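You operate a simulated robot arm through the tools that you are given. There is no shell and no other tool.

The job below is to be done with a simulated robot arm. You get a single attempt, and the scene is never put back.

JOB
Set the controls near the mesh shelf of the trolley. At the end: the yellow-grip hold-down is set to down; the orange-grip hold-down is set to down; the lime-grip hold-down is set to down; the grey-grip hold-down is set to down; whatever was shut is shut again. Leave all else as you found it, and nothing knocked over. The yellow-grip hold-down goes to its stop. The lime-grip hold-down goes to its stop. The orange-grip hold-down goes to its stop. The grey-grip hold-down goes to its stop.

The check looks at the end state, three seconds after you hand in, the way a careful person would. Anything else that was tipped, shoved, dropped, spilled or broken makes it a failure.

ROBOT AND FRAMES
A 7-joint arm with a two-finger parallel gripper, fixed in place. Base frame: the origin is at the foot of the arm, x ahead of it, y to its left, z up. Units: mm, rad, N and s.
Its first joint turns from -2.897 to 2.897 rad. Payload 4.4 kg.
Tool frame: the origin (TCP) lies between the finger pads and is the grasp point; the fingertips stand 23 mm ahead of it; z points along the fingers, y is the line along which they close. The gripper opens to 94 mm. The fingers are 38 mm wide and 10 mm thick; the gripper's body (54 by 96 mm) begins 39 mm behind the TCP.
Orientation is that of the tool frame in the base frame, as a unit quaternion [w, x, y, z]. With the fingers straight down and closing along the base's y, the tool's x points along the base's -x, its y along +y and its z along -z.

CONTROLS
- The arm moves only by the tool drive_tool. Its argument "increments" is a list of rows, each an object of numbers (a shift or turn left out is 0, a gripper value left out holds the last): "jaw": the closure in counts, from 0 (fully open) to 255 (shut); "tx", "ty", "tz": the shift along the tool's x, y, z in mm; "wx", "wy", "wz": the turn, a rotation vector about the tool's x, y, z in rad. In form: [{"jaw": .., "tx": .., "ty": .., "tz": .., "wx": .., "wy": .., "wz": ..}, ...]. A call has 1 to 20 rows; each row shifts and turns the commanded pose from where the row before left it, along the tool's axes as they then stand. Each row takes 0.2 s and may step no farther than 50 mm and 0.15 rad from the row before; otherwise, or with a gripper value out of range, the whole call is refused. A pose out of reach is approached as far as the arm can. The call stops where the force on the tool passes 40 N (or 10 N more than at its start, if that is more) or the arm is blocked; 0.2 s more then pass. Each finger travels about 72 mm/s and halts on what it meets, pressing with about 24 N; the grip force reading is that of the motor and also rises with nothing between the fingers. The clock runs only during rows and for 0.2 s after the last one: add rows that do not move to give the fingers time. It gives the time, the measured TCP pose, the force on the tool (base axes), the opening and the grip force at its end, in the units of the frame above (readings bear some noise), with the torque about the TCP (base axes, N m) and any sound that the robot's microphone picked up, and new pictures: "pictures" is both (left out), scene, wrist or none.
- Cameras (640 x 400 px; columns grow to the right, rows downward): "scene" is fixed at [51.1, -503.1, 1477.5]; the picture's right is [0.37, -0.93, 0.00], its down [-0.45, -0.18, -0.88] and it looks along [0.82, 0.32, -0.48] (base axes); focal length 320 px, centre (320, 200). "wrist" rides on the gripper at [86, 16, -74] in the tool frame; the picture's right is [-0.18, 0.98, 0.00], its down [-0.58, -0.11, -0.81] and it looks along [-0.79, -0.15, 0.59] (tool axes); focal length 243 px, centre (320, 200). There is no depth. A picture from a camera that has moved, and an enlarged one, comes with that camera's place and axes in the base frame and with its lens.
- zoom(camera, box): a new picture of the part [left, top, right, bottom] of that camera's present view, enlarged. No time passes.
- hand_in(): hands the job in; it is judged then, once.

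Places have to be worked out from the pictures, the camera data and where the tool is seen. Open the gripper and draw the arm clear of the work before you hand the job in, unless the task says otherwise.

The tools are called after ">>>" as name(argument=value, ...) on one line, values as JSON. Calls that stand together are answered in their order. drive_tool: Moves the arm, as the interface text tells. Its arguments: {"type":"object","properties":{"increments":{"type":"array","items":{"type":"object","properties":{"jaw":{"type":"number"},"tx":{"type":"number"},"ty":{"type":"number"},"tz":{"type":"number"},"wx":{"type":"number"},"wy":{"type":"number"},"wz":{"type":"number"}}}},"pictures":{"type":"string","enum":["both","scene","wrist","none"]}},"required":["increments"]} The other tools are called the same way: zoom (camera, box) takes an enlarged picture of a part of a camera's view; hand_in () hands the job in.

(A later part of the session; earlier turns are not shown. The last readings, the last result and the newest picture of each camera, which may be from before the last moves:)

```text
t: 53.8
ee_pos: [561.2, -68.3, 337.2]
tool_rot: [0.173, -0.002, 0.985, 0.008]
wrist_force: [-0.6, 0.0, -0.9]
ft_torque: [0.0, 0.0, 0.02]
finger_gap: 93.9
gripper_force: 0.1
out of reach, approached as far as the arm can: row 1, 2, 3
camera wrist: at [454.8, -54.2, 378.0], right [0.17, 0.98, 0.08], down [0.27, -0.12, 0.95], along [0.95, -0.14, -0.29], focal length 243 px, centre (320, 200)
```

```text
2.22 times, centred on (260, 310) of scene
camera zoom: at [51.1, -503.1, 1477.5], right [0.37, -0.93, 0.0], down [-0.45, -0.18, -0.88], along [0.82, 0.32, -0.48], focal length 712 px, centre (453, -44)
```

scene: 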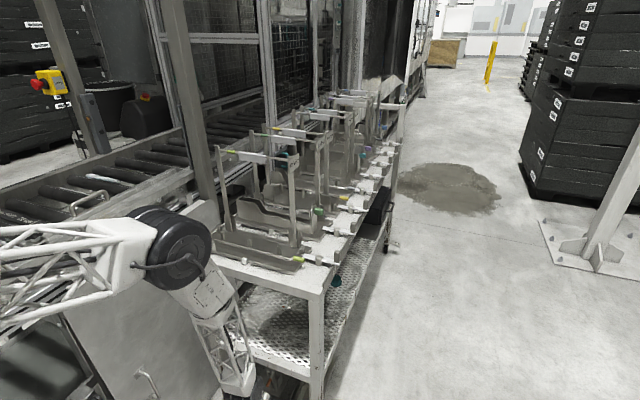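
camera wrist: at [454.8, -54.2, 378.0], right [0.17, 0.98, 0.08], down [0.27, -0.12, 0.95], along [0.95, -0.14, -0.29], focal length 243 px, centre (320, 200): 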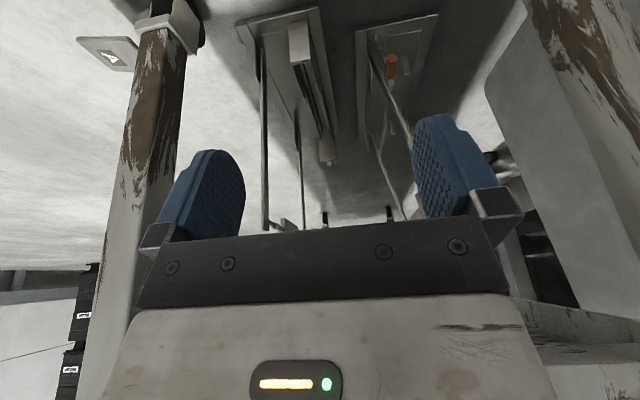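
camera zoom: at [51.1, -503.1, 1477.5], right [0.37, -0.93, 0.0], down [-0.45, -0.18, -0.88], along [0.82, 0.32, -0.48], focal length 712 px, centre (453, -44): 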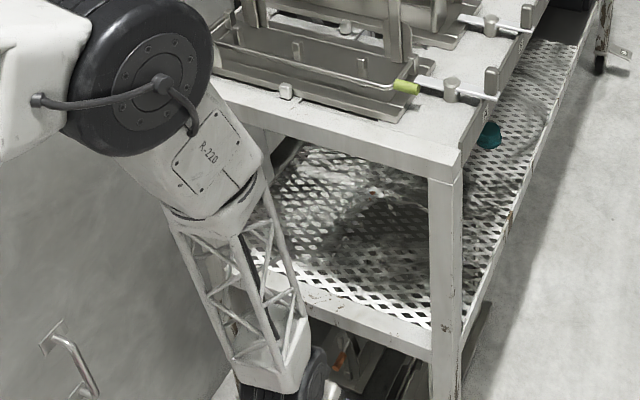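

The wrist sits well in front of the trolley but IK is near a limit here. I'll tilt the tool further forward (so the wrist stays back and low) while advancing a little, then re-check.

>>> drive_tool(increments=[{"tx": -12.8, "ty": 7, "tz": 22.6, "wy": -0.1125}, {"tx": -10.3, "ty": 7, "tz": 23.8, "wy": -0.1125}, {"tx": -7.5, "ty": 7, "tz": 24.9, "wy": -0.1125}, {"tx": -4.6, "ty": 7, "tz": 25.5, "wy": -0.1125}, {}], pictures="both")

>>> zoom(camera="scene", box=[140, 220, 380, 400])

>>> zoom(camera="wrist", box=[200, 0, 520, 200])

```text
t: 55.0
ee_pos: [661.4, -82.4, 280.3]
tool_rot: [0.384, 0.007, 0.923, 0.032]
wrist_force: [-0.3, 0.7, 1.1]
ft_torque: [-0.02, 0.03, 0.02]
finger_gap: 94.0
gripper_force: 0.0
out of reach, approached as far as the arm can: row 1, 2, 3, 4
camera wrist: at [547.1, -66.6, 272.4], right [0.12, 0.97, 0.19], down [-0.16, -0.17, 0.97], along [0.98, -0.15, 0.14], focal length 243 px, centre (320, 200)
```

scene: 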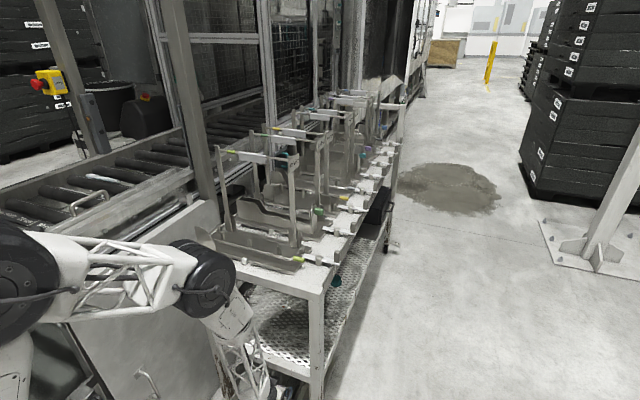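
wrist: 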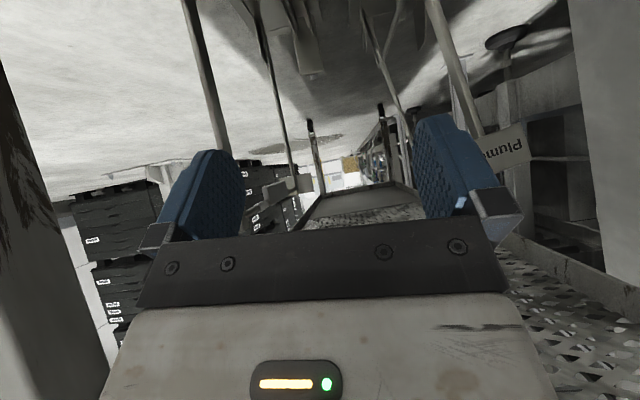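

```text
2.22 times, centred on (260, 310) of scene
camera zoom: at [51.1, -503.1, 1477.5], right [0.37, -0.93, 0.0], down [-0.45, -0.18, -0.88], along [0.82, 0.32, -0.48], focal length 712 px, centre (453, -44)
```

zoom: 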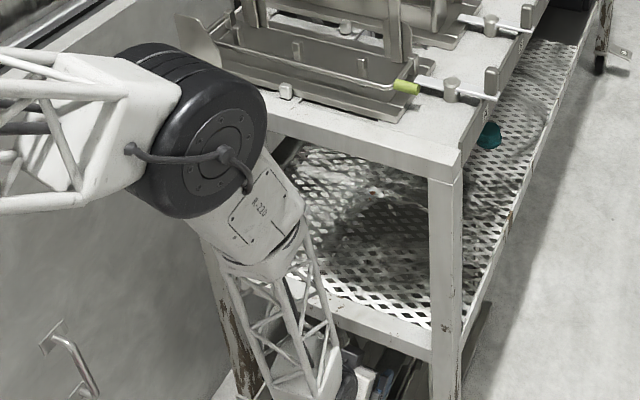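

```text
2.00 times, centred on (360, 100) of wrist
camera zoom: at [547.1, -66.6, 272.4], right [0.12, 0.97, 0.19], down [-0.16, -0.17, 0.97], along [0.98, -0.15, 0.14], focal length 485 px, centre (240, 400)
```

zoom: 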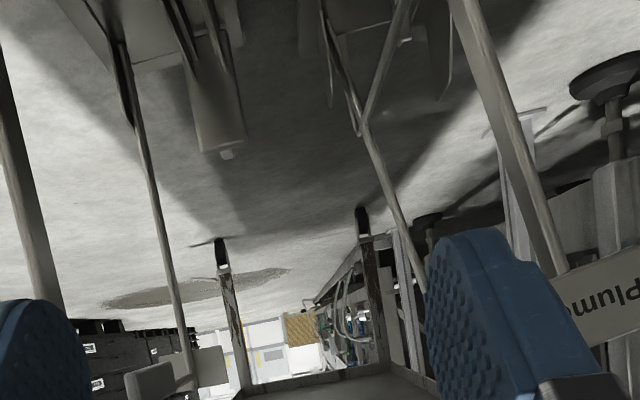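

The arm keeps lagging in y while going low. I'll test whether a pure +y shift is possible from here.

>>> drive_tool(increments=[{"ty": 15}, {"ty": 15}, {"ty": 15}, {"ty": 15}, {}], pictures="scene")

```text
t: 56.1
ee_pos: [661.0, -77.4, 281.7]
tool_rot: [0.383, 0.004, 0.923, 0.034]
wrist_force: [-0.1, -0.4, 0.2]
ft_torque: [-0.02, 0.0, -0.03]
finger_gap: 94.0
gripper_force: 0.0
out of reach, approached as far as the arm can: row 1, 2, 3, 4
```

scene: 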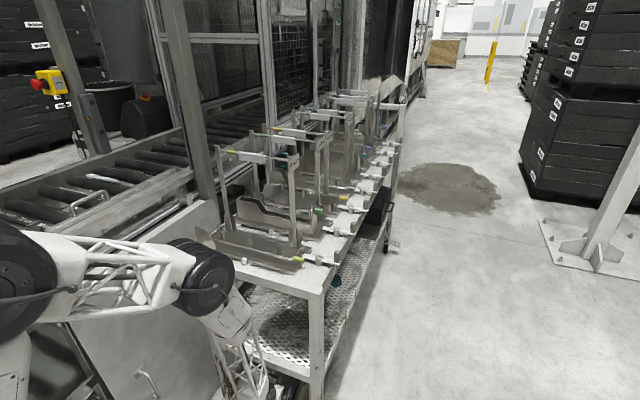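

This looks like a wrist singularity/limit crossed off-plane on the way down. I'll retrace back and up, then line the arm up on the centreline (y≈0) before descending again.

>>> drive_tool(increments=[{"tx": 1.8, "ty": -21.8, "tz": -25.9, "wy": 0.1125}, {"tx": 4.6, "ty": -21.8, "tz": -25.5, "wy": 0.1125}, {"tx": 7.5, "ty": -21.8, "tz": -24.9, "wy": 0.1125}, {"tx": 10.3, "ty": -21.8, "tz": -23.8, "wy": 0.1125}, {"tx": -5.5, "tz": -42.5}, {"tx": -5.5, "tz": -42.5}, {"tx": -5.5, "tz": -42.5}, {"tx": -5.5, "tz": -42.5}, {"tx": -5.5, "tz": -42.5}, {"tx": -5.5, "tz": -42.5}, {"tx": -5.5, "tz": -42.5}, {"tx": -5.5, "tz": -42.5}, {"tx": -5.5, "tz": -42.5}, {}], pictures="both")

```text
t: 59.1
ee_pos: [499.6, -188.4, 721.3]
tool_rot: [0.17, 0.002, 0.985, 0.026]
wrist_force: [0.5, -0.1, 0.7]
ft_torque: [-0.02, -0.02, -0.01]
finger_gap: 94.1
gripper_force: 0.2
camera wrist: at [392.5, -174.8, 763.1], right [0.17, 0.98, 0.11], down [0.28, -0.16, 0.95], along [0.94, -0.13, -0.3], focal length 243 px, centre (320, 200)
```

scene: 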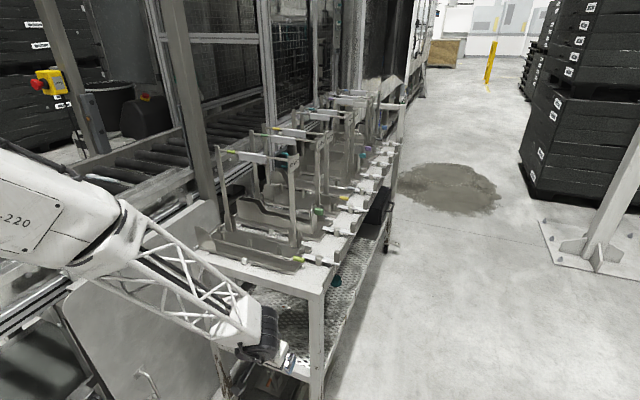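
wrist: 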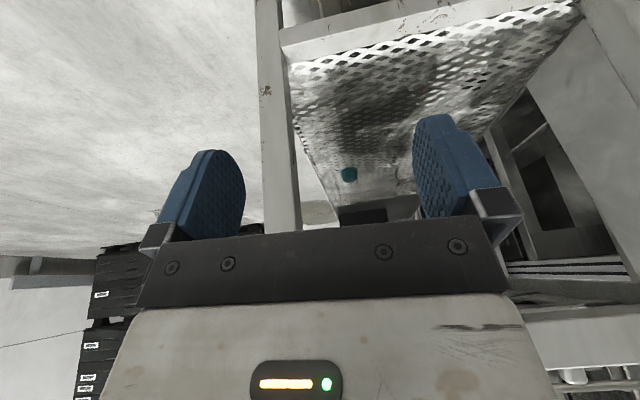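

Back at z≈721 with the reach restored. Here I'll shift to y≈0 and level the small roll error before trying the descent on the centreline.

>>> drive_tool(increments=[{"ty": 40, "wx": 0.01}, {"ty": 40, "wx": 0.01}, {"ty": 40, "wx": 0.01}, {"ty": 40, "wx": 0.01}, {"ty": 35, "wx": 0.01}, {}], pictures="scene")

```text
t: 60.5
ee_pos: [499.1, 8.8, 728.6]
tool_rot: [0.169, 0.006, 0.986, 0.002]
wrist_force: [0.2, 0.3, -1.0]
ft_torque: [0.0, 0.02, 0.02]
finger_gap: 94.1
gripper_force: 0.1
```

scene: 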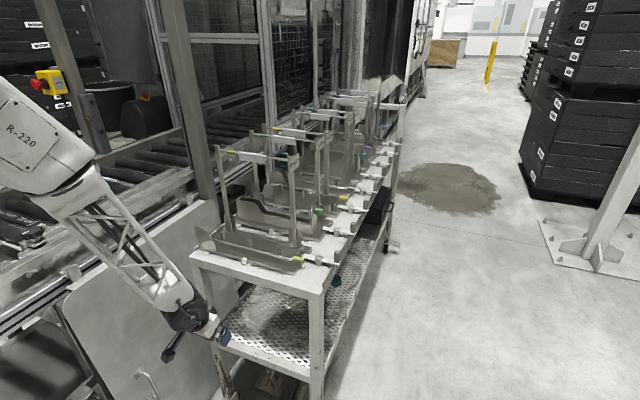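

The centreline is reached. Descending from here in-plane, checking reach along the way.

>>> drive_tool(increments=[{"tx": 15.8, "tz": 43.2}, {"tx": 15.8, "tz": 43.2}, {"tx": 15.8, "tz": 43.2}, {"tx": 15.8, "tz": 43.2}, {}], pictures="scene")

>>> drive_tool(increments=[{"tx": 13.7, "tz": 37.6}, {"tx": 13.7, "tz": 37.6}, {}], pictures="scene")

```text
t: 61.8
ee_pos: [498.3, 10.5, 544.5]
tool_rot: [0.169, 0.006, 0.986, 0.002]
wrist_force: [0.1, -0.8, 0.3]
ft_torque: [0.0, 0.0, 0.01]
finger_gap: 93.9
gripper_force: 0.0
```

scene: 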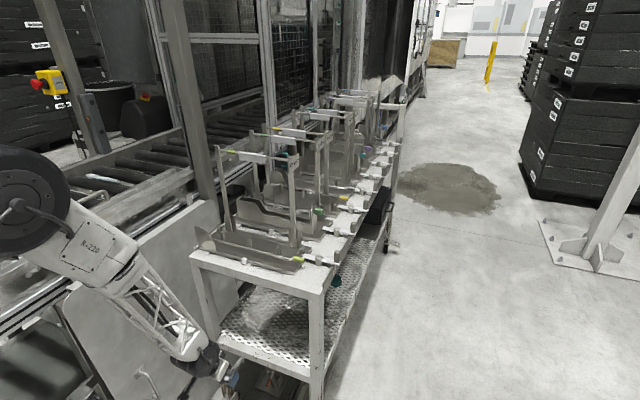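

```text
t: 62.5
ee_pos: [497.6, 9.6, 465.3]
tool_rot: [0.169, 0.006, 0.986, 0.002]
wrist_force: [0.3, -0.5, -0.1]
ft_torque: [0.02, 0.02, -0.03]
finger_gap: 94.0
gripper_force: 0.1
```

scene: 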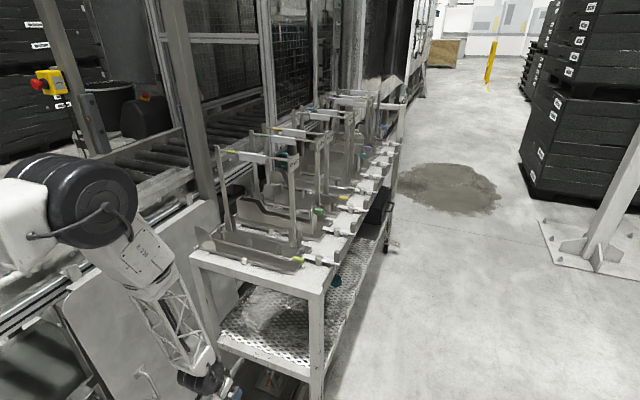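

Reach is fine on this line. Continuing down and slightly forward.

>>> drive_tool(increments=[{"tx": 13.7, "tz": 37.6}, {"tx": 13.7, "tz": 37.6}, {}], pictures="both")

>>> zoom(camera="wrist", box=[220, 0, 460, 150])

```text
t: 63.4
ee_pos: [498.5, 10.1, 385.0]
tool_rot: [0.17, 0.006, 0.985, 0.003]
wrist_force: [0.7, 0.6, 0.0]
ft_torque: [0.0, 0.0, -0.01]
finger_gap: 94.2
gripper_force: 0.1
camera wrist: at [392.0, 26.1, 426.2], right [0.19, 0.98, 0.07], down [0.28, -0.12, 0.95], along [0.94, -0.16, -0.29], focal length 243 px, centre (320, 200)
```

scene: 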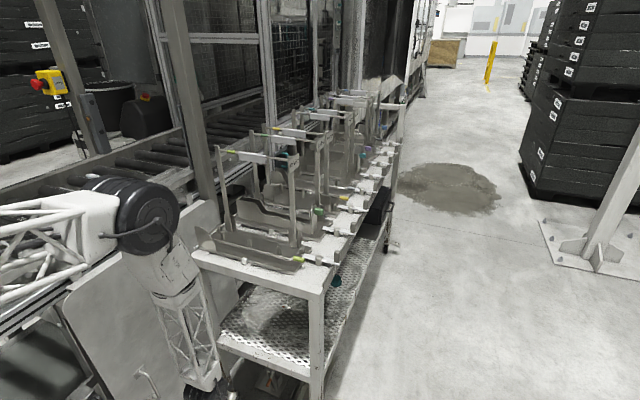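
wrist: 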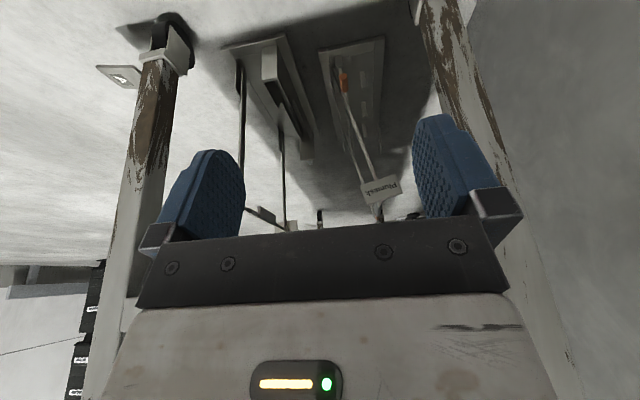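

```text
2.67 times, centred on (340, 75) of wrist
camera zoom: at [392.0, 26.1, 426.2], right [0.19, 0.98, 0.07], down [0.28, -0.12, 0.95], along [0.94, -0.16, -0.29], focal length 647 px, centre (267, 533)
```

zoom: 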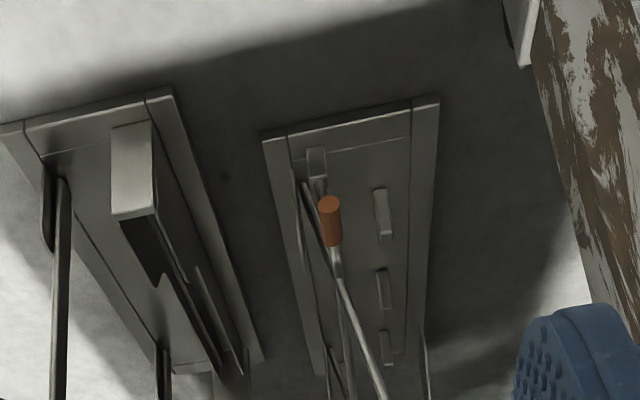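

Good: no reach errors now. The tray spans about y −19..109 with its near edge at x≈758; the "Plumesk" frame seems to lean toward +y. I'll advance further for a closer look.

>>> drive_tool(increments=[{"tx": -12.75, "tz": 37.9}, {"tx": -12.75, "tz": 37.9}, {"tx": -12.75, "tz": 37.9}, {}], pictures="both")

>>> zoom(camera="wrist", box=[220, 0, 460, 150])

>>> zoom(camera="wrist", box=[240, 100, 480, 250])

>>> zoom(camera="scene", box=[100, 200, 340, 400])

```text
t: 64.3
ee_pos: [572.4, 8.9, 290.4]
tool_rot: [0.169, 0.006, 0.986, 0.002]
wrist_force: [1.1, -0.2, 0.6]
ft_torque: [-0.01, -0.01, -0.02]
finger_gap: 94.0
gripper_force: 0.0
camera wrist: at [465.6, 26.8, 331.1], right [0.19, 0.98, 0.07], down [0.28, -0.12, 0.95], along [0.94, -0.16, -0.29], focal length 243 px, centre (320, 200)
```

scene: 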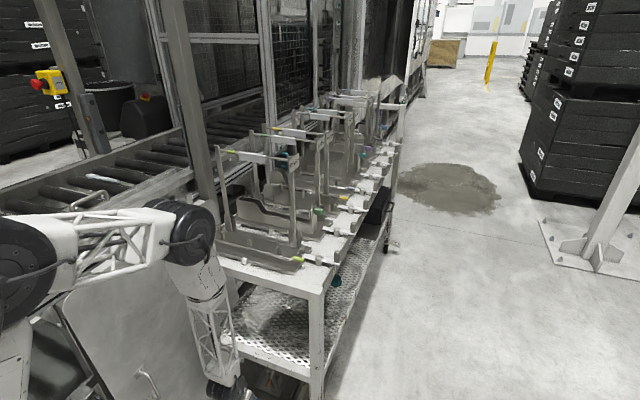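
wrist: 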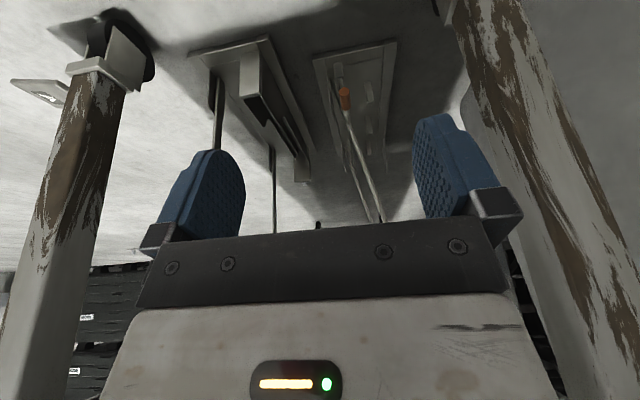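

```text
2.67 times, centred on (340, 75) of wrist
camera zoom: at [465.6, 26.8, 331.1], right [0.19, 0.98, 0.07], down [0.28, -0.12, 0.95], along [0.94, -0.16, -0.29], focal length 647 px, centre (267, 533)
```

zoom: 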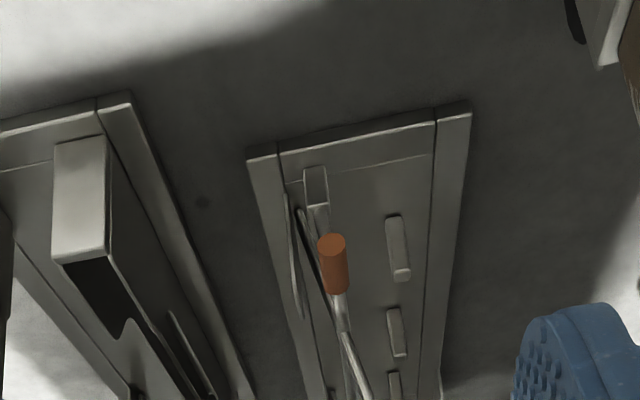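

```text
2.67 times, centred on (360, 175) of wrist
camera zoom: at [465.6, 26.8, 331.1], right [0.19, 0.98, 0.07], down [0.28, -0.12, 0.95], along [0.94, -0.16, -0.29], focal length 647 px, centre (213, 267)
```

zoom: 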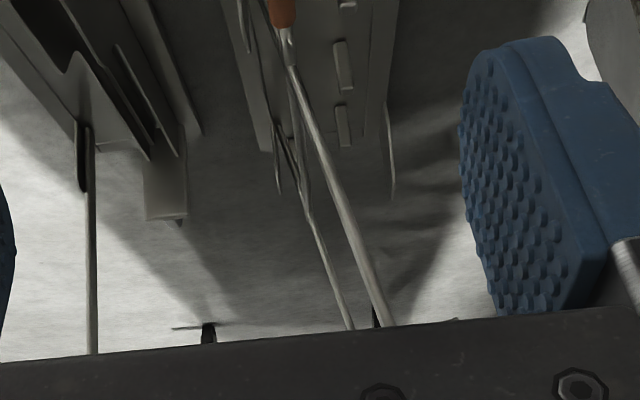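

```text
2.00 times, centred on (220, 300) of scene
camera zoom: at [51.1, -503.1, 1477.5], right [0.37, -0.93, 0.0], down [-0.45, -0.18, -0.88], along [0.82, 0.32, -0.48], focal length 641 px, centre (520, 0)
```

zoom: 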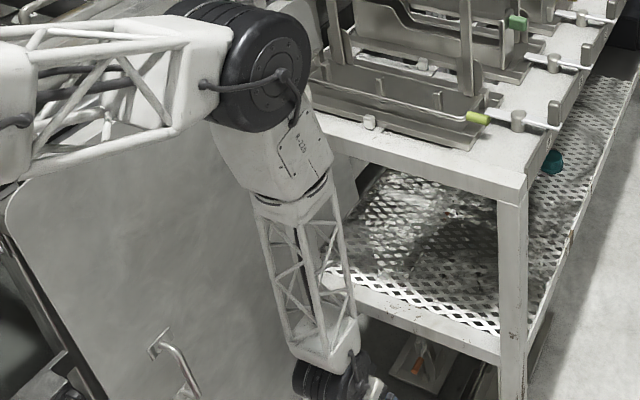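

Still reachable, with ample clearance to the trolley front. I'll now tilt the tool forward while advancing under the shelf so the wrist stays back.

>>> drive_tool(increments=[{"tx": -13.7, "ty": 1.2, "tz": 26.1, "wy": -0.092}, {"tx": -11.2, "ty": 1.2, "tz": 27.2, "wy": -0.092}, {"tx": -8.7, "ty": 1.2, "tz": 28.1, "wy": -0.092}, {"tx": -6.1, "ty": 1.2, "tz": 28.8, "wy": -0.092}, {"tx": -3.4, "ty": 1.2, "tz": 29.2, "wy": -0.092}, {}], pictures="both")

>>> zoom(camera="scene", box=[100, 200, 340, 400])

>>> zoom(camera="wrist", box=[220, 0, 460, 150])

```text
t: 65.8
ee_pos: [680.5, 13.3, 189.1]
tool_rot: [0.39, 0.006, 0.921, 0.0]
wrist_force: [0.1, -0.2, -0.2]
ft_torque: [0.0, 0.03, -0.01]
finger_gap: 93.9
gripper_force: 0.0
camera wrist: at [565.7, 31.6, 179.3], right [0.14, 0.98, 0.14], down [-0.18, -0.11, 0.98], along [0.97, -0.16, 0.16], focal length 243 px, centre (320, 200)
```

scene: 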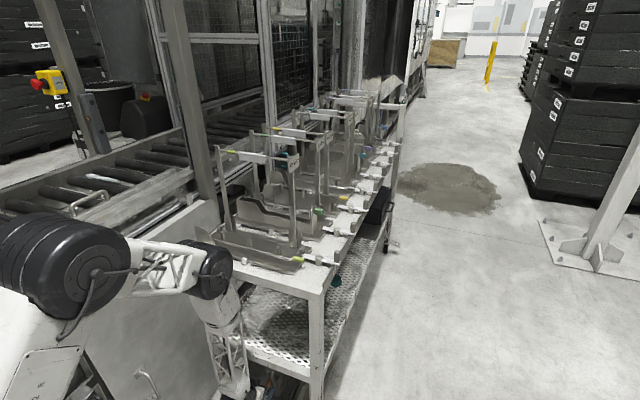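
wrist: 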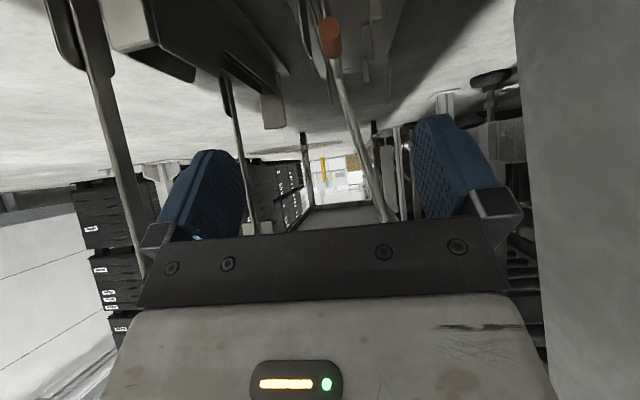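

```text
2.00 times, centred on (220, 300) of scene
camera zoom: at [51.1, -503.1, 1477.5], right [0.37, -0.93, 0.0], down [-0.45, -0.18, -0.88], along [0.82, 0.32, -0.48], focal length 641 px, centre (520, 0)
```

zoom: 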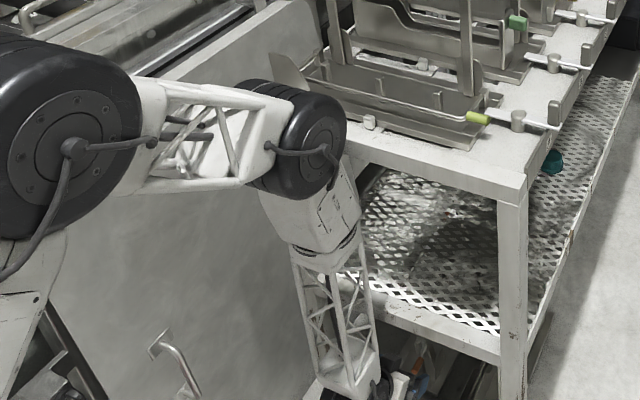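

```text
2.67 times, centred on (340, 75) of wrist
camera zoom: at [565.7, 31.6, 179.3], right [0.14, 0.98, 0.14], down [-0.18, -0.11, 0.98], along [0.97, -0.16, 0.16], focal length 647 px, centre (267, 533)
```

zoom: 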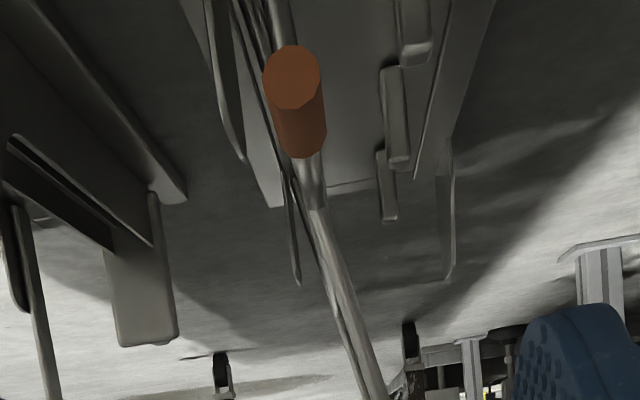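

The orange grip's near end is at about (743, 24, 95), pointing at me. I'll enlarge this view to understand the leaning "Plumesk" frame next to the bail.

>>> zoom(camera="wrist", box=[280, 0, 400, 75])

>>> zoom(camera="wrist", box=[300, 60, 420, 135])

>>> zoom(camera="wrist", box=[320, 130, 440, 230])

>>> zoom(camera="wrist", box=[40, 0, 300, 162])

```text
5.33 times, centred on (340, 38) of wrist
camera zoom: at [565.7, 31.6, 179.3], right [0.14, 0.98, 0.14], down [-0.18, -0.11, 0.98], along [0.97, -0.16, 0.16], focal length 1294 px, centre (213, 1067)
```

zoom: 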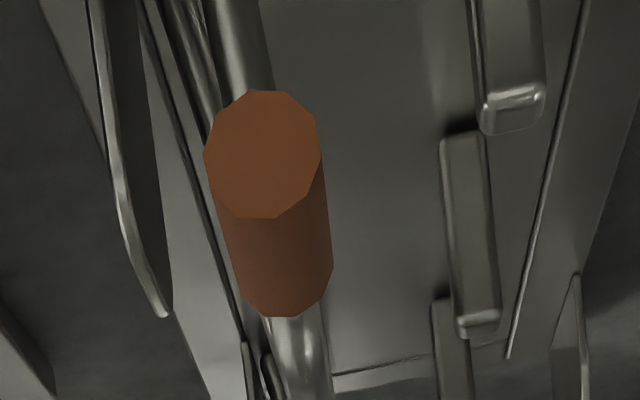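

```text
5.33 times, centred on (360, 98) of wrist
camera zoom: at [565.7, 31.6, 179.3], right [0.14, 0.98, 0.14], down [-0.18, -0.11, 0.98], along [0.97, -0.16, 0.16], focal length 1294 px, centre (107, 747)
```

zoom: 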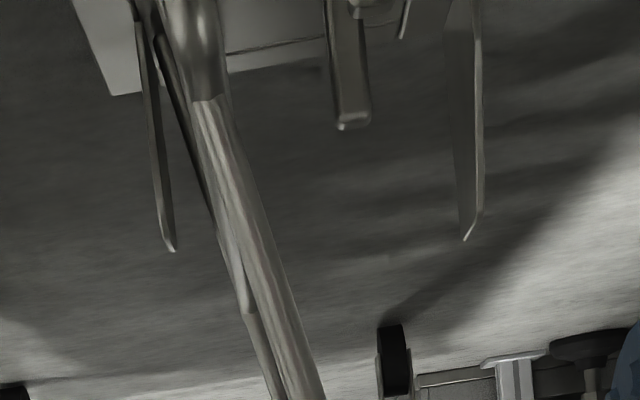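

```text
4.00 times, centred on (380, 180) of wrist
camera zoom: at [565.7, 31.6, 179.3], right [0.14, 0.98, 0.14], down [-0.18, -0.11, 0.98], along [0.97, -0.16, 0.16], focal length 970 px, centre (80, 280)
```

zoom: 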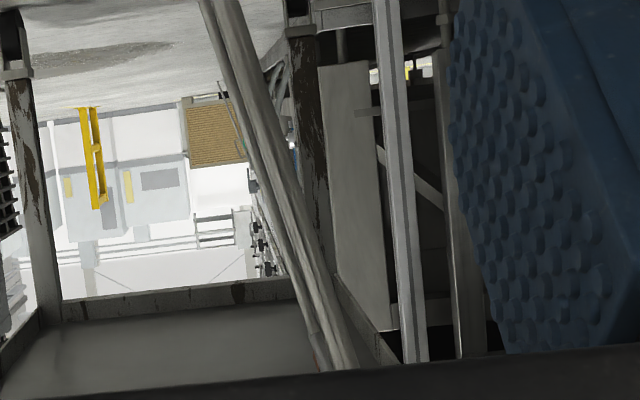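

```text
2.46 times, centred on (170, 81) of wrist
camera zoom: at [565.7, 31.6, 179.3], right [0.14, 0.98, 0.14], down [-0.18, -0.11, 0.98], along [0.97, -0.16, 0.16], focal length 597 px, centre (689, 493)
```

zoom: 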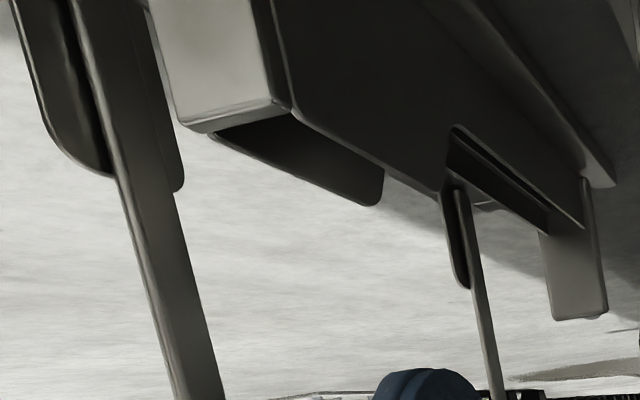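

The frame leans about 11° and its posts come right behind the bail's rod, so pushing the grip toward +y moves away from it. I'll close the jaws, shift to y≈−8, and advance while tilting further forward, watching the elbow against the deck front.

>>> drive_tool(increments=[{"jaw": 255, "ty": -10.5}, {"ty": -10.5}, {"tx": 6.7, "tz": 25.7, "wy": -0.1}, {"tx": 9.2, "tz": 24.9, "wy": -0.1}, {}], pictures="both")

>>> zoom(camera="scene", box=[100, 200, 340, 400])

>>> zoom(camera="wrist", box=[220, 0, 460, 150])

```text
t: 67.0
ee_pos: [705.3, -5.9, 145.0]
tool_rot: [0.479, 0.006, 0.878, 0.0]
wrist_force: [-0.2, -0.6, -1.1]
ft_torque: [-0.01, -0.01, -0.01]
finger_gap: 0.0
gripper_force: 23.4
camera wrist: at [597.1, 11.2, 112.6], right [0.11, 0.98, 0.16], down [-0.37, -0.11, 0.92], along [0.92, -0.16, 0.35], focal length 243 px, centre (320, 200)
```

scene: 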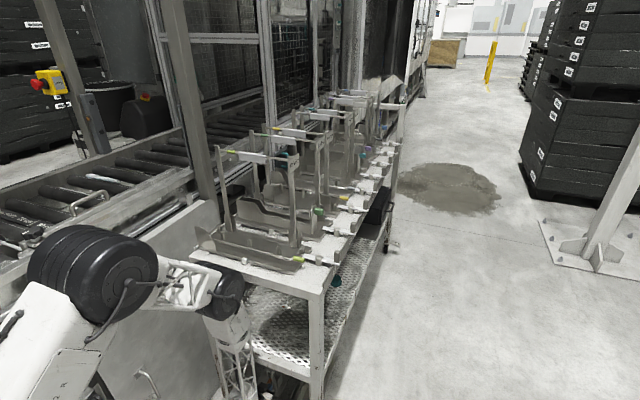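
wrist: 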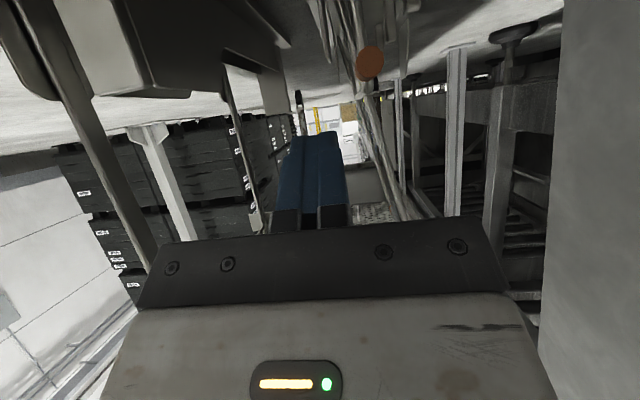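

```text
2.00 times, centred on (220, 300) of scene
camera zoom: at [51.1, -503.1, 1477.5], right [0.37, -0.93, 0.0], down [-0.45, -0.18, -0.88], along [0.82, 0.32, -0.48], focal length 641 px, centre (520, 0)
```

zoom: 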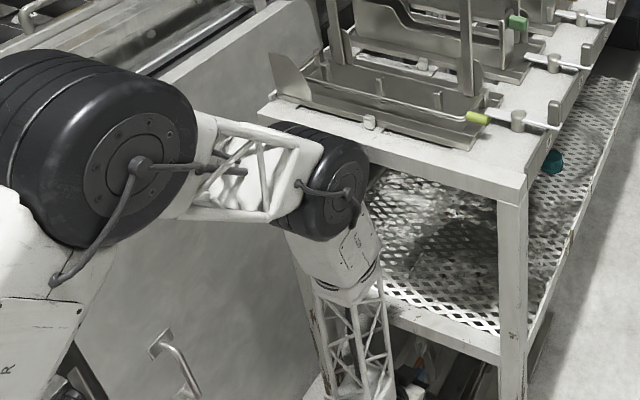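

```text
2.67 times, centred on (340, 75) of wrist
camera zoom: at [597.1, 11.2, 112.6], right [0.11, 0.98, 0.16], down [-0.37, -0.11, 0.92], along [0.92, -0.16, 0.35], focal length 647 px, centre (267, 533)
```

zoom: 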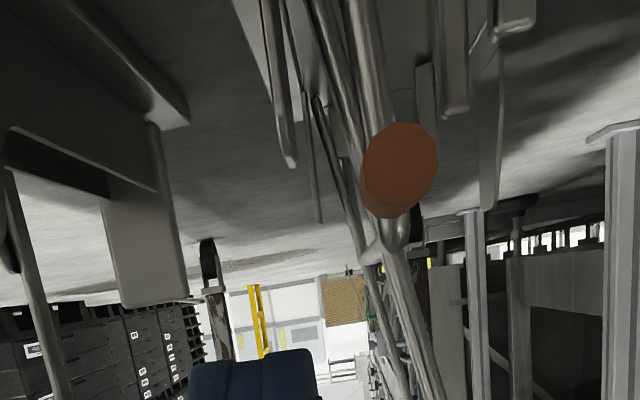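

Using several views, the elbow wheel works out about 35 mm clear of the deck front, and the motion so far keeps it there. I'll continue the last bit with more forward tilt so the wrist mostly goes down, not forward.

>>> drive_tool(increments=[{"tx": 7.0, "tz": 19.3, "wy": -0.125}, {"tx": 9.4, "tz": 18.3, "wy": -0.125}, {}], pictures="both")

>>> zoom(camera="scene", box=[100, 200, 340, 400])

>>> zoom(camera="wrist", box=[220, 0, 460, 150])

```text
t: 67.8
ee_pos: [731.4, -7.3, 113.3]
tool_rot: [0.586, 0.006, 0.81, 0.0]
wrist_force: [-0.6, 0.0, 0.1]
ft_torque: [-0.04, 0.0, 0.0]
finger_gap: 0.3
gripper_force: 24.0
camera wrist: at [633.1, 10.8, 54.6], right [0.07, 0.98, 0.18], down [-0.58, -0.11, 0.8], along [0.81, -0.16, 0.57], focal length 243 px, centre (320, 200)
```

scene: 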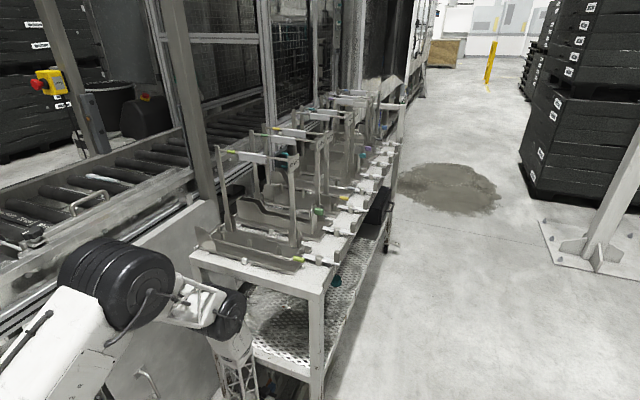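
wrist: 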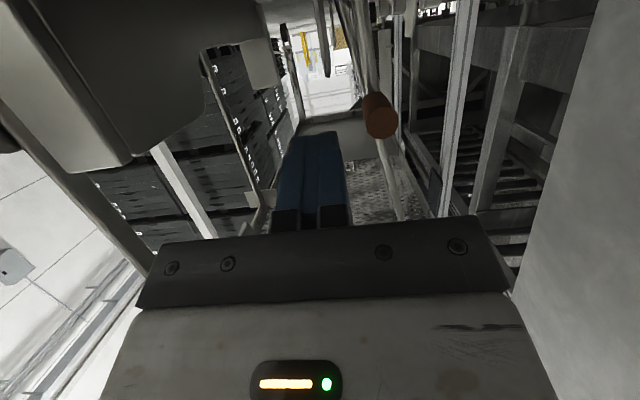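

```text
2.00 times, centred on (220, 300) of scene
camera zoom: at [51.1, -503.1, 1477.5], right [0.37, -0.93, 0.0], down [-0.45, -0.18, -0.88], along [0.82, 0.32, -0.48], focal length 641 px, centre (520, 0)
```

zoom: 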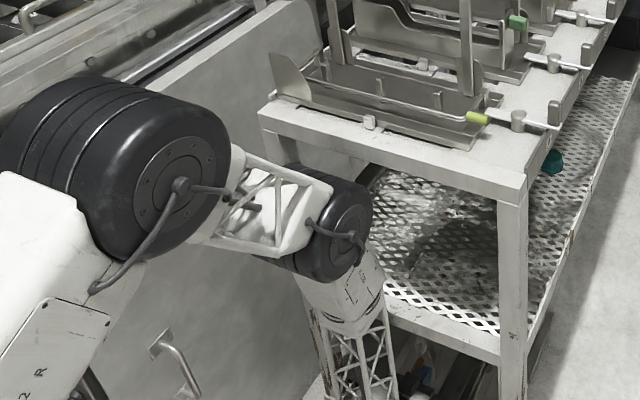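

```text
2.67 times, centred on (340, 75) of wrist
camera zoom: at [633.1, 10.8, 54.6], right [0.07, 0.98, 0.18], down [-0.58, -0.11, 0.8], along [0.81, -0.16, 0.57], focal length 647 px, centre (267, 533)
```

zoom: 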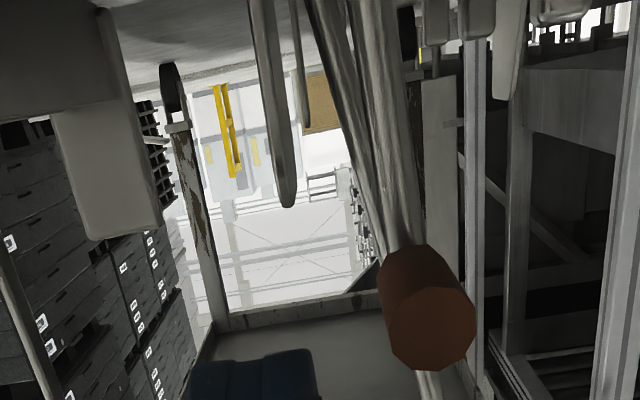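

The elbow is now lower and even farther from the deck. The grip end is confirmed near (743, 24, 93); I'll go slightly lower and forward so the finger overlaps it properly.

>>> drive_tool(increments=[{"tx": 4.9, "tz": 5.8}, {"tx": 4.9, "tz": 5.9}, {}], pictures="both")

>>> zoom(camera="scene", box=[100, 200, 340, 400])

>>> zoom(camera="wrist", box=[220, 60, 460, 210])

```text
t: 68.5
ee_pos: [739.1, -7.7, 98.4]
tool_rot: [0.586, 0.007, 0.811, -0.001]
wrist_force: [0.2, -0.2, 0.2]
ft_torque: [0.03, -0.01, 0.03]
finger_gap: 0.0
gripper_force: 24.1
camera wrist: at [640.9, 10.1, 41.0], right [0.07, 0.98, 0.18], down [-0.58, -0.11, 0.81], along [0.81, -0.16, 0.56], focal length 243 px, centre (320, 200)
```

scene: 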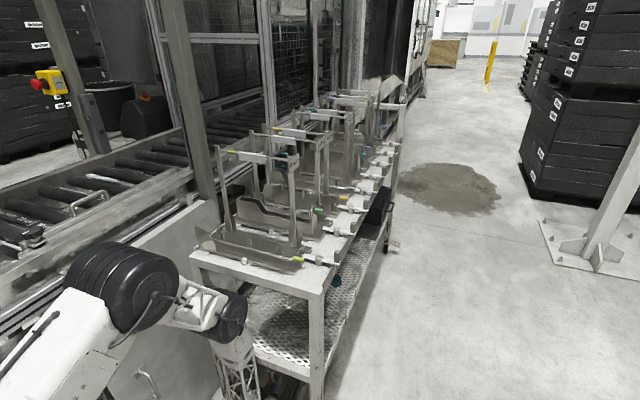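
wrist: 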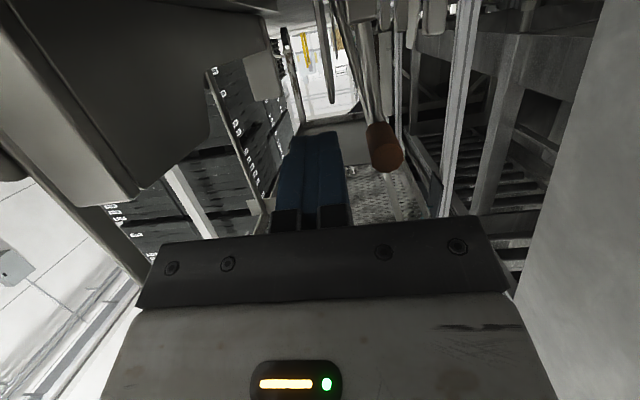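

```text
2.00 times, centred on (220, 300) of scene
camera zoom: at [51.1, -503.1, 1477.5], right [0.37, -0.93, 0.0], down [-0.45, -0.18, -0.88], along [0.82, 0.32, -0.48], focal length 641 px, centre (520, 0)
```

zoom: 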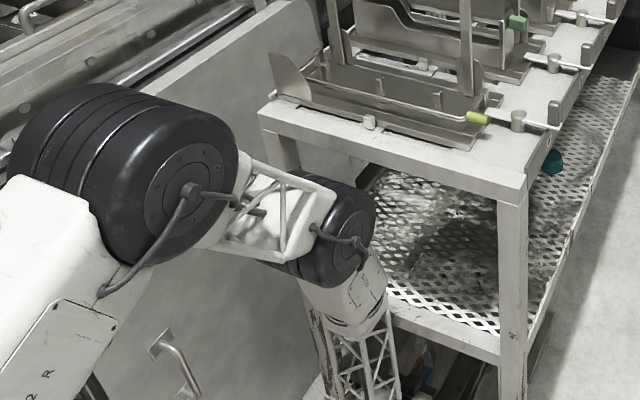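

```text
2.67 times, centred on (340, 135) of wrist
camera zoom: at [640.9, 10.1, 41.0], right [0.07, 0.98, 0.18], down [-0.58, -0.11, 0.81], along [0.81, -0.16, 0.56], focal length 647 px, centre (267, 373)
```

zoom: 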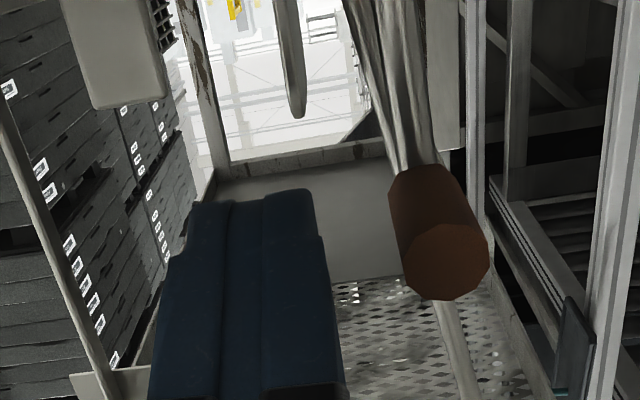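

The closed fingers are beside the orange grip with ~18 mm of overlap. Now I'll push it toward +y about 20° and check.

>>> drive_tool(increments=[{"ty": 8}, {"ty": 8}, {"ty": 8, "tx": 1}, {"ty": 8, "tx": 1}, {}], pictures="both")

>>> zoom(camera="wrist", box=[220, 0, 460, 150])

>>> zoom(camera="scene", box=[200, 320, 328, 400])

```text
t: 69.8
ee_pos: [737.9, 24.1, 97.5]
tool_rot: [0.585, 0.006, 0.811, -0.001]
wrist_force: [0.0, -0.9, 0.0]
ft_torque: [0.03, -0.01, 0.0]
finger_gap: 0.2
gripper_force: 24.7
camera wrist: at [640.7, 42.6, 38.8], right [0.07, 0.98, 0.18], down [-0.58, -0.11, 0.81], along [0.81, -0.16, 0.56], focal length 243 px, centre (320, 200)
```

scene: 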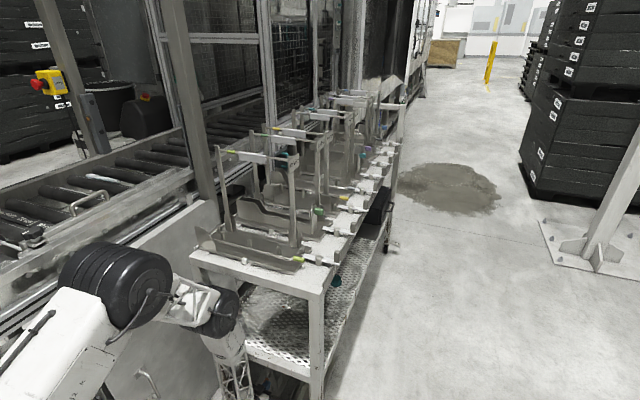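
wrist: 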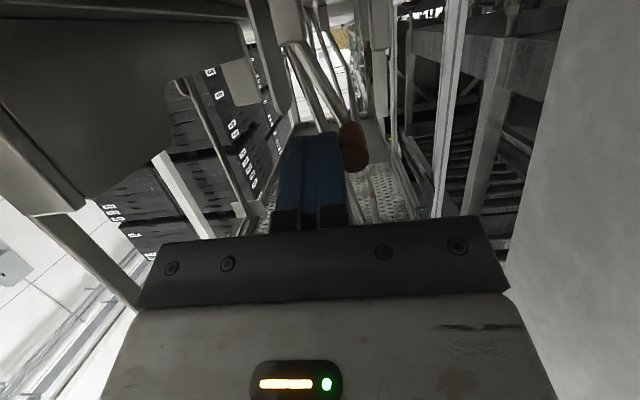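

```text
2.67 times, centred on (340, 75) of wrist
camera zoom: at [640.7, 42.6, 38.8], right [0.07, 0.98, 0.18], down [-0.58, -0.11, 0.81], along [0.81, -0.16, 0.56], focal length 647 px, centre (267, 533)
```

zoom: 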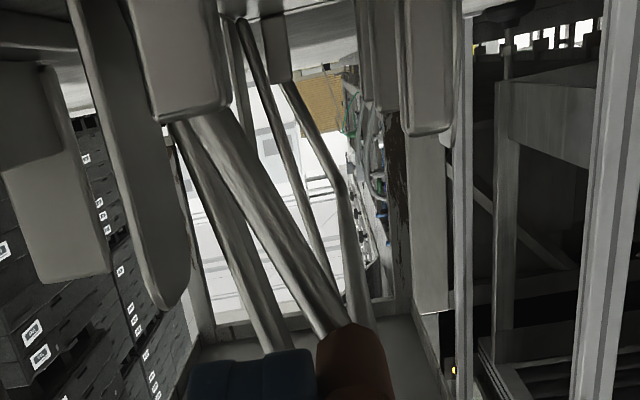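

```text
5.00 times, centred on (264, 360) of scene
camera zoom: at [51.1, -503.1, 1477.5], right [0.37, -0.93, 0.0], down [-0.45, -0.18, -0.88], along [0.82, 0.32, -0.48], focal length 1602 px, centre (600, -600)
```

zoom: 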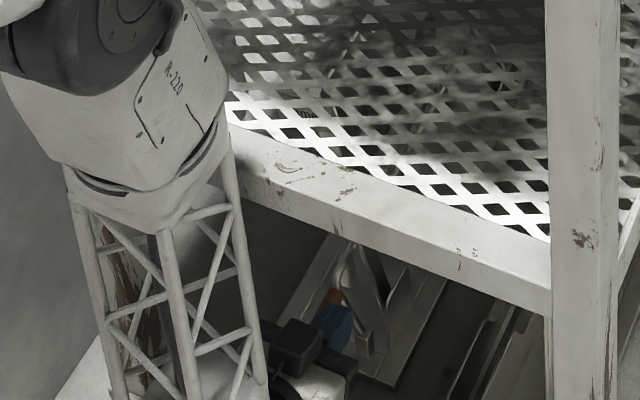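

The orange bail's leg now leans toward +y with the finger behind it. I'll continue the push to about 50°, following down slightly.

>>> drive_tool(increments=[{"ty": 8, "tx": 2.8, "tz": 0.9}, {"ty": 8, "tx": 3.8, "tz": 1.3}, {"ty": 7, "tx": 4.7, "tz": 1.6}, {}], pictures="both")

>>> zoom(camera="wrist", box=[220, 0, 460, 150])

>>> zoom(camera="scene", box=[200, 320, 328, 400])

```text
t: 70.8
ee_pos: [739.6, 48.5, 85.9]
tool_rot: [0.585, 0.006, 0.811, -0.001]
wrist_force: [-0.2, -0.4, -0.1]
ft_torque: [0.01, 0.01, 0.0]
finger_gap: 0.0
gripper_force: 24.1
camera wrist: at [642.0, 66.3, 27.0], right [0.07, 0.98, 0.18], down [-0.58, -0.11, 0.81], along [0.81, -0.16, 0.56], focal length 243 px, centre (320, 200)
```

scene: 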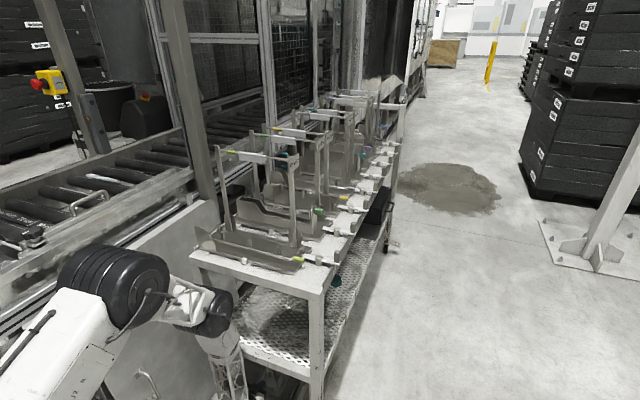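
wrist: 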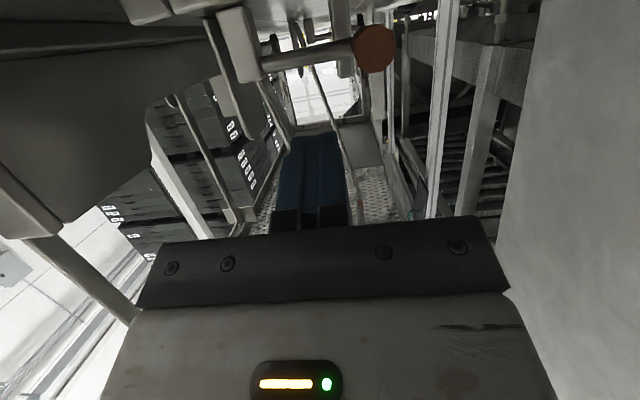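

```text
2.67 times, centred on (340, 75) of wrist
camera zoom: at [642.0, 66.3, 27.0], right [0.07, 0.98, 0.18], down [-0.58, -0.11, 0.81], along [0.81, -0.16, 0.56], focal length 647 px, centre (267, 533)
```

zoom: 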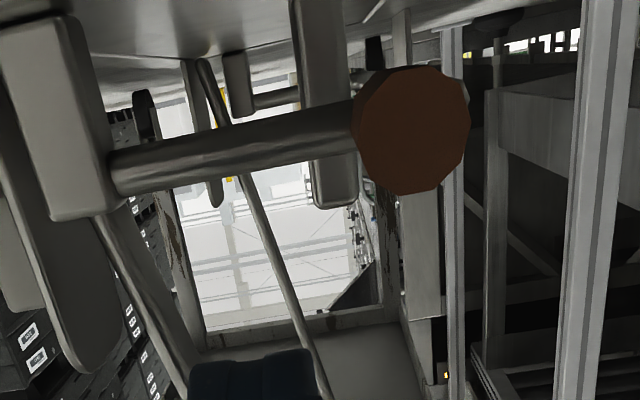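

```text
5.00 times, centred on (264, 360) of scene
camera zoom: at [51.1, -503.1, 1477.5], right [0.37, -0.93, 0.0], down [-0.45, -0.18, -0.88], along [0.82, 0.32, -0.48], focal length 1602 px, centre (600, -600)
```

zoom: 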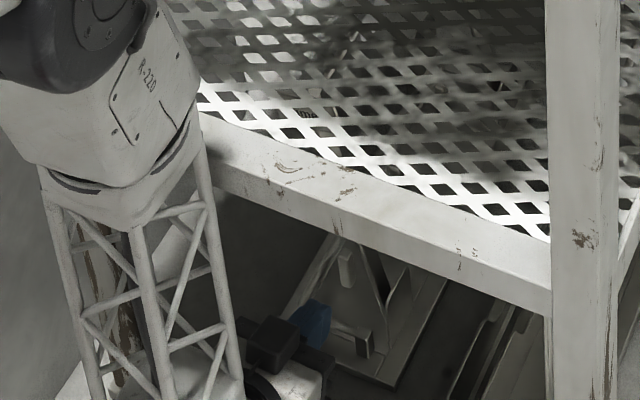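

The orange bail dropped flat: its leg measures level from (23, 36) to (74, 36), same as the seated others. I'll retreat out from under the shelf by reversing the path.

>>> drive_tool(increments=[{"tx": -1.7, "ty": -10, "tz": -26.9}, {"tx": -1.7, "ty": -10, "tz": -26.9}, {"tx": -19.0, "ty": -3.7, "tz": -8.6, "wy": 0.1125}, {"tx": -18.0, "ty": -3.7, "tz": -10.7, "wy": 0.1125}, {"tx": -16.6, "ty": -3.7, "tz": -12.7, "wy": 0.1125}, {"tx": -15.1, "ty": -3.7, "tz": -14.5, "wy": 0.1125}, {}], pictures="both")

>>> zoom(camera="wrist", box=[220, 0, 460, 150])

>>> zoom(camera="scene", box=[100, 200, 340, 400])

```text
t: 72.3
ee_pos: [679.4, 12.3, 190.5]
tool_rot: [0.389, 0.006, 0.921, 0.0]
wrist_force: [-0.1, -0.2, -0.5]
ft_torque: [0.04, 0.0, 0.02]
finger_gap: 0.2
gripper_force: 23.9
camera wrist: at [565.7, 29.6, 179.4], right [0.14, 0.98, 0.14], down [-0.17, -0.11, 0.98], along [0.97, -0.16, 0.15], focal length 243 px, centre (320, 200)
```

scene: 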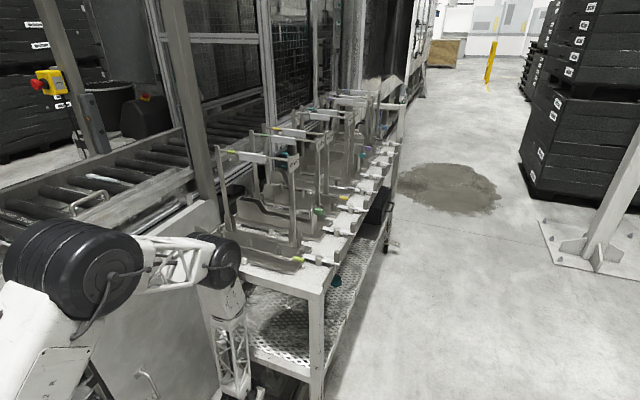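
wrist: 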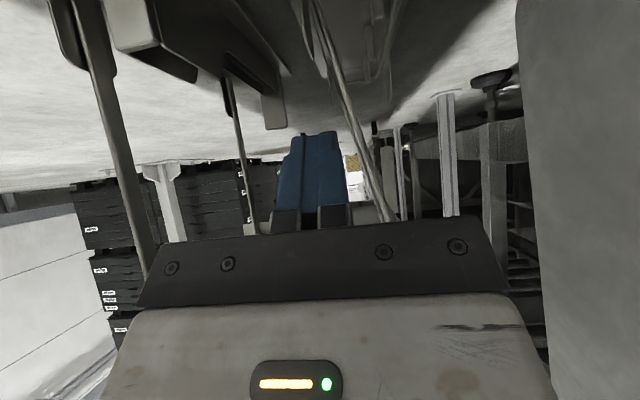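

```text
2.67 times, centred on (340, 75) of wrist
camera zoom: at [565.7, 29.6, 179.4], right [0.14, 0.98, 0.14], down [-0.17, -0.11, 0.98], along [0.97, -0.16, 0.15], focal length 647 px, centre (267, 533)
```

zoom: 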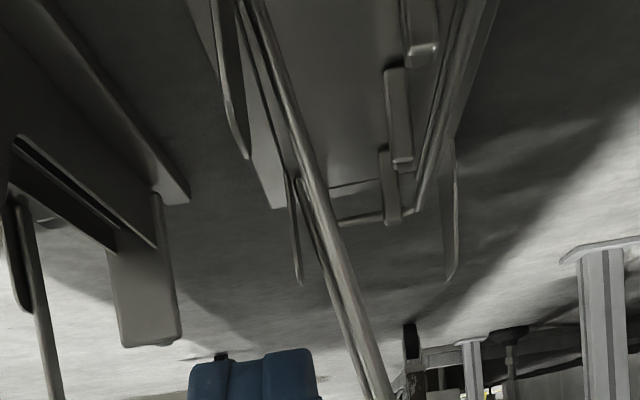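

```text
2.00 times, centred on (220, 300) of scene
camera zoom: at [51.1, -503.1, 1477.5], right [0.37, -0.93, 0.0], down [-0.45, -0.18, -0.88], along [0.82, 0.32, -0.48], focal length 641 px, centre (520, 0)
```

zoom: 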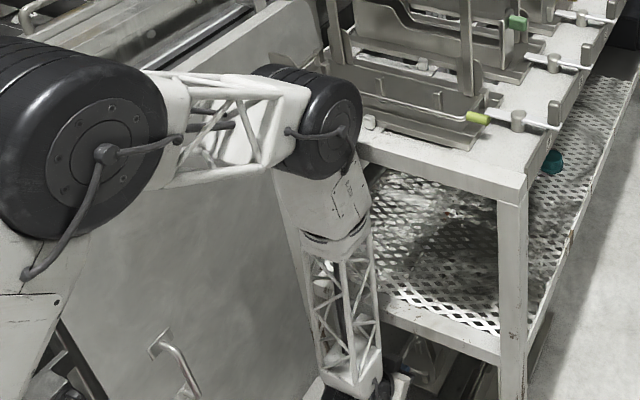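

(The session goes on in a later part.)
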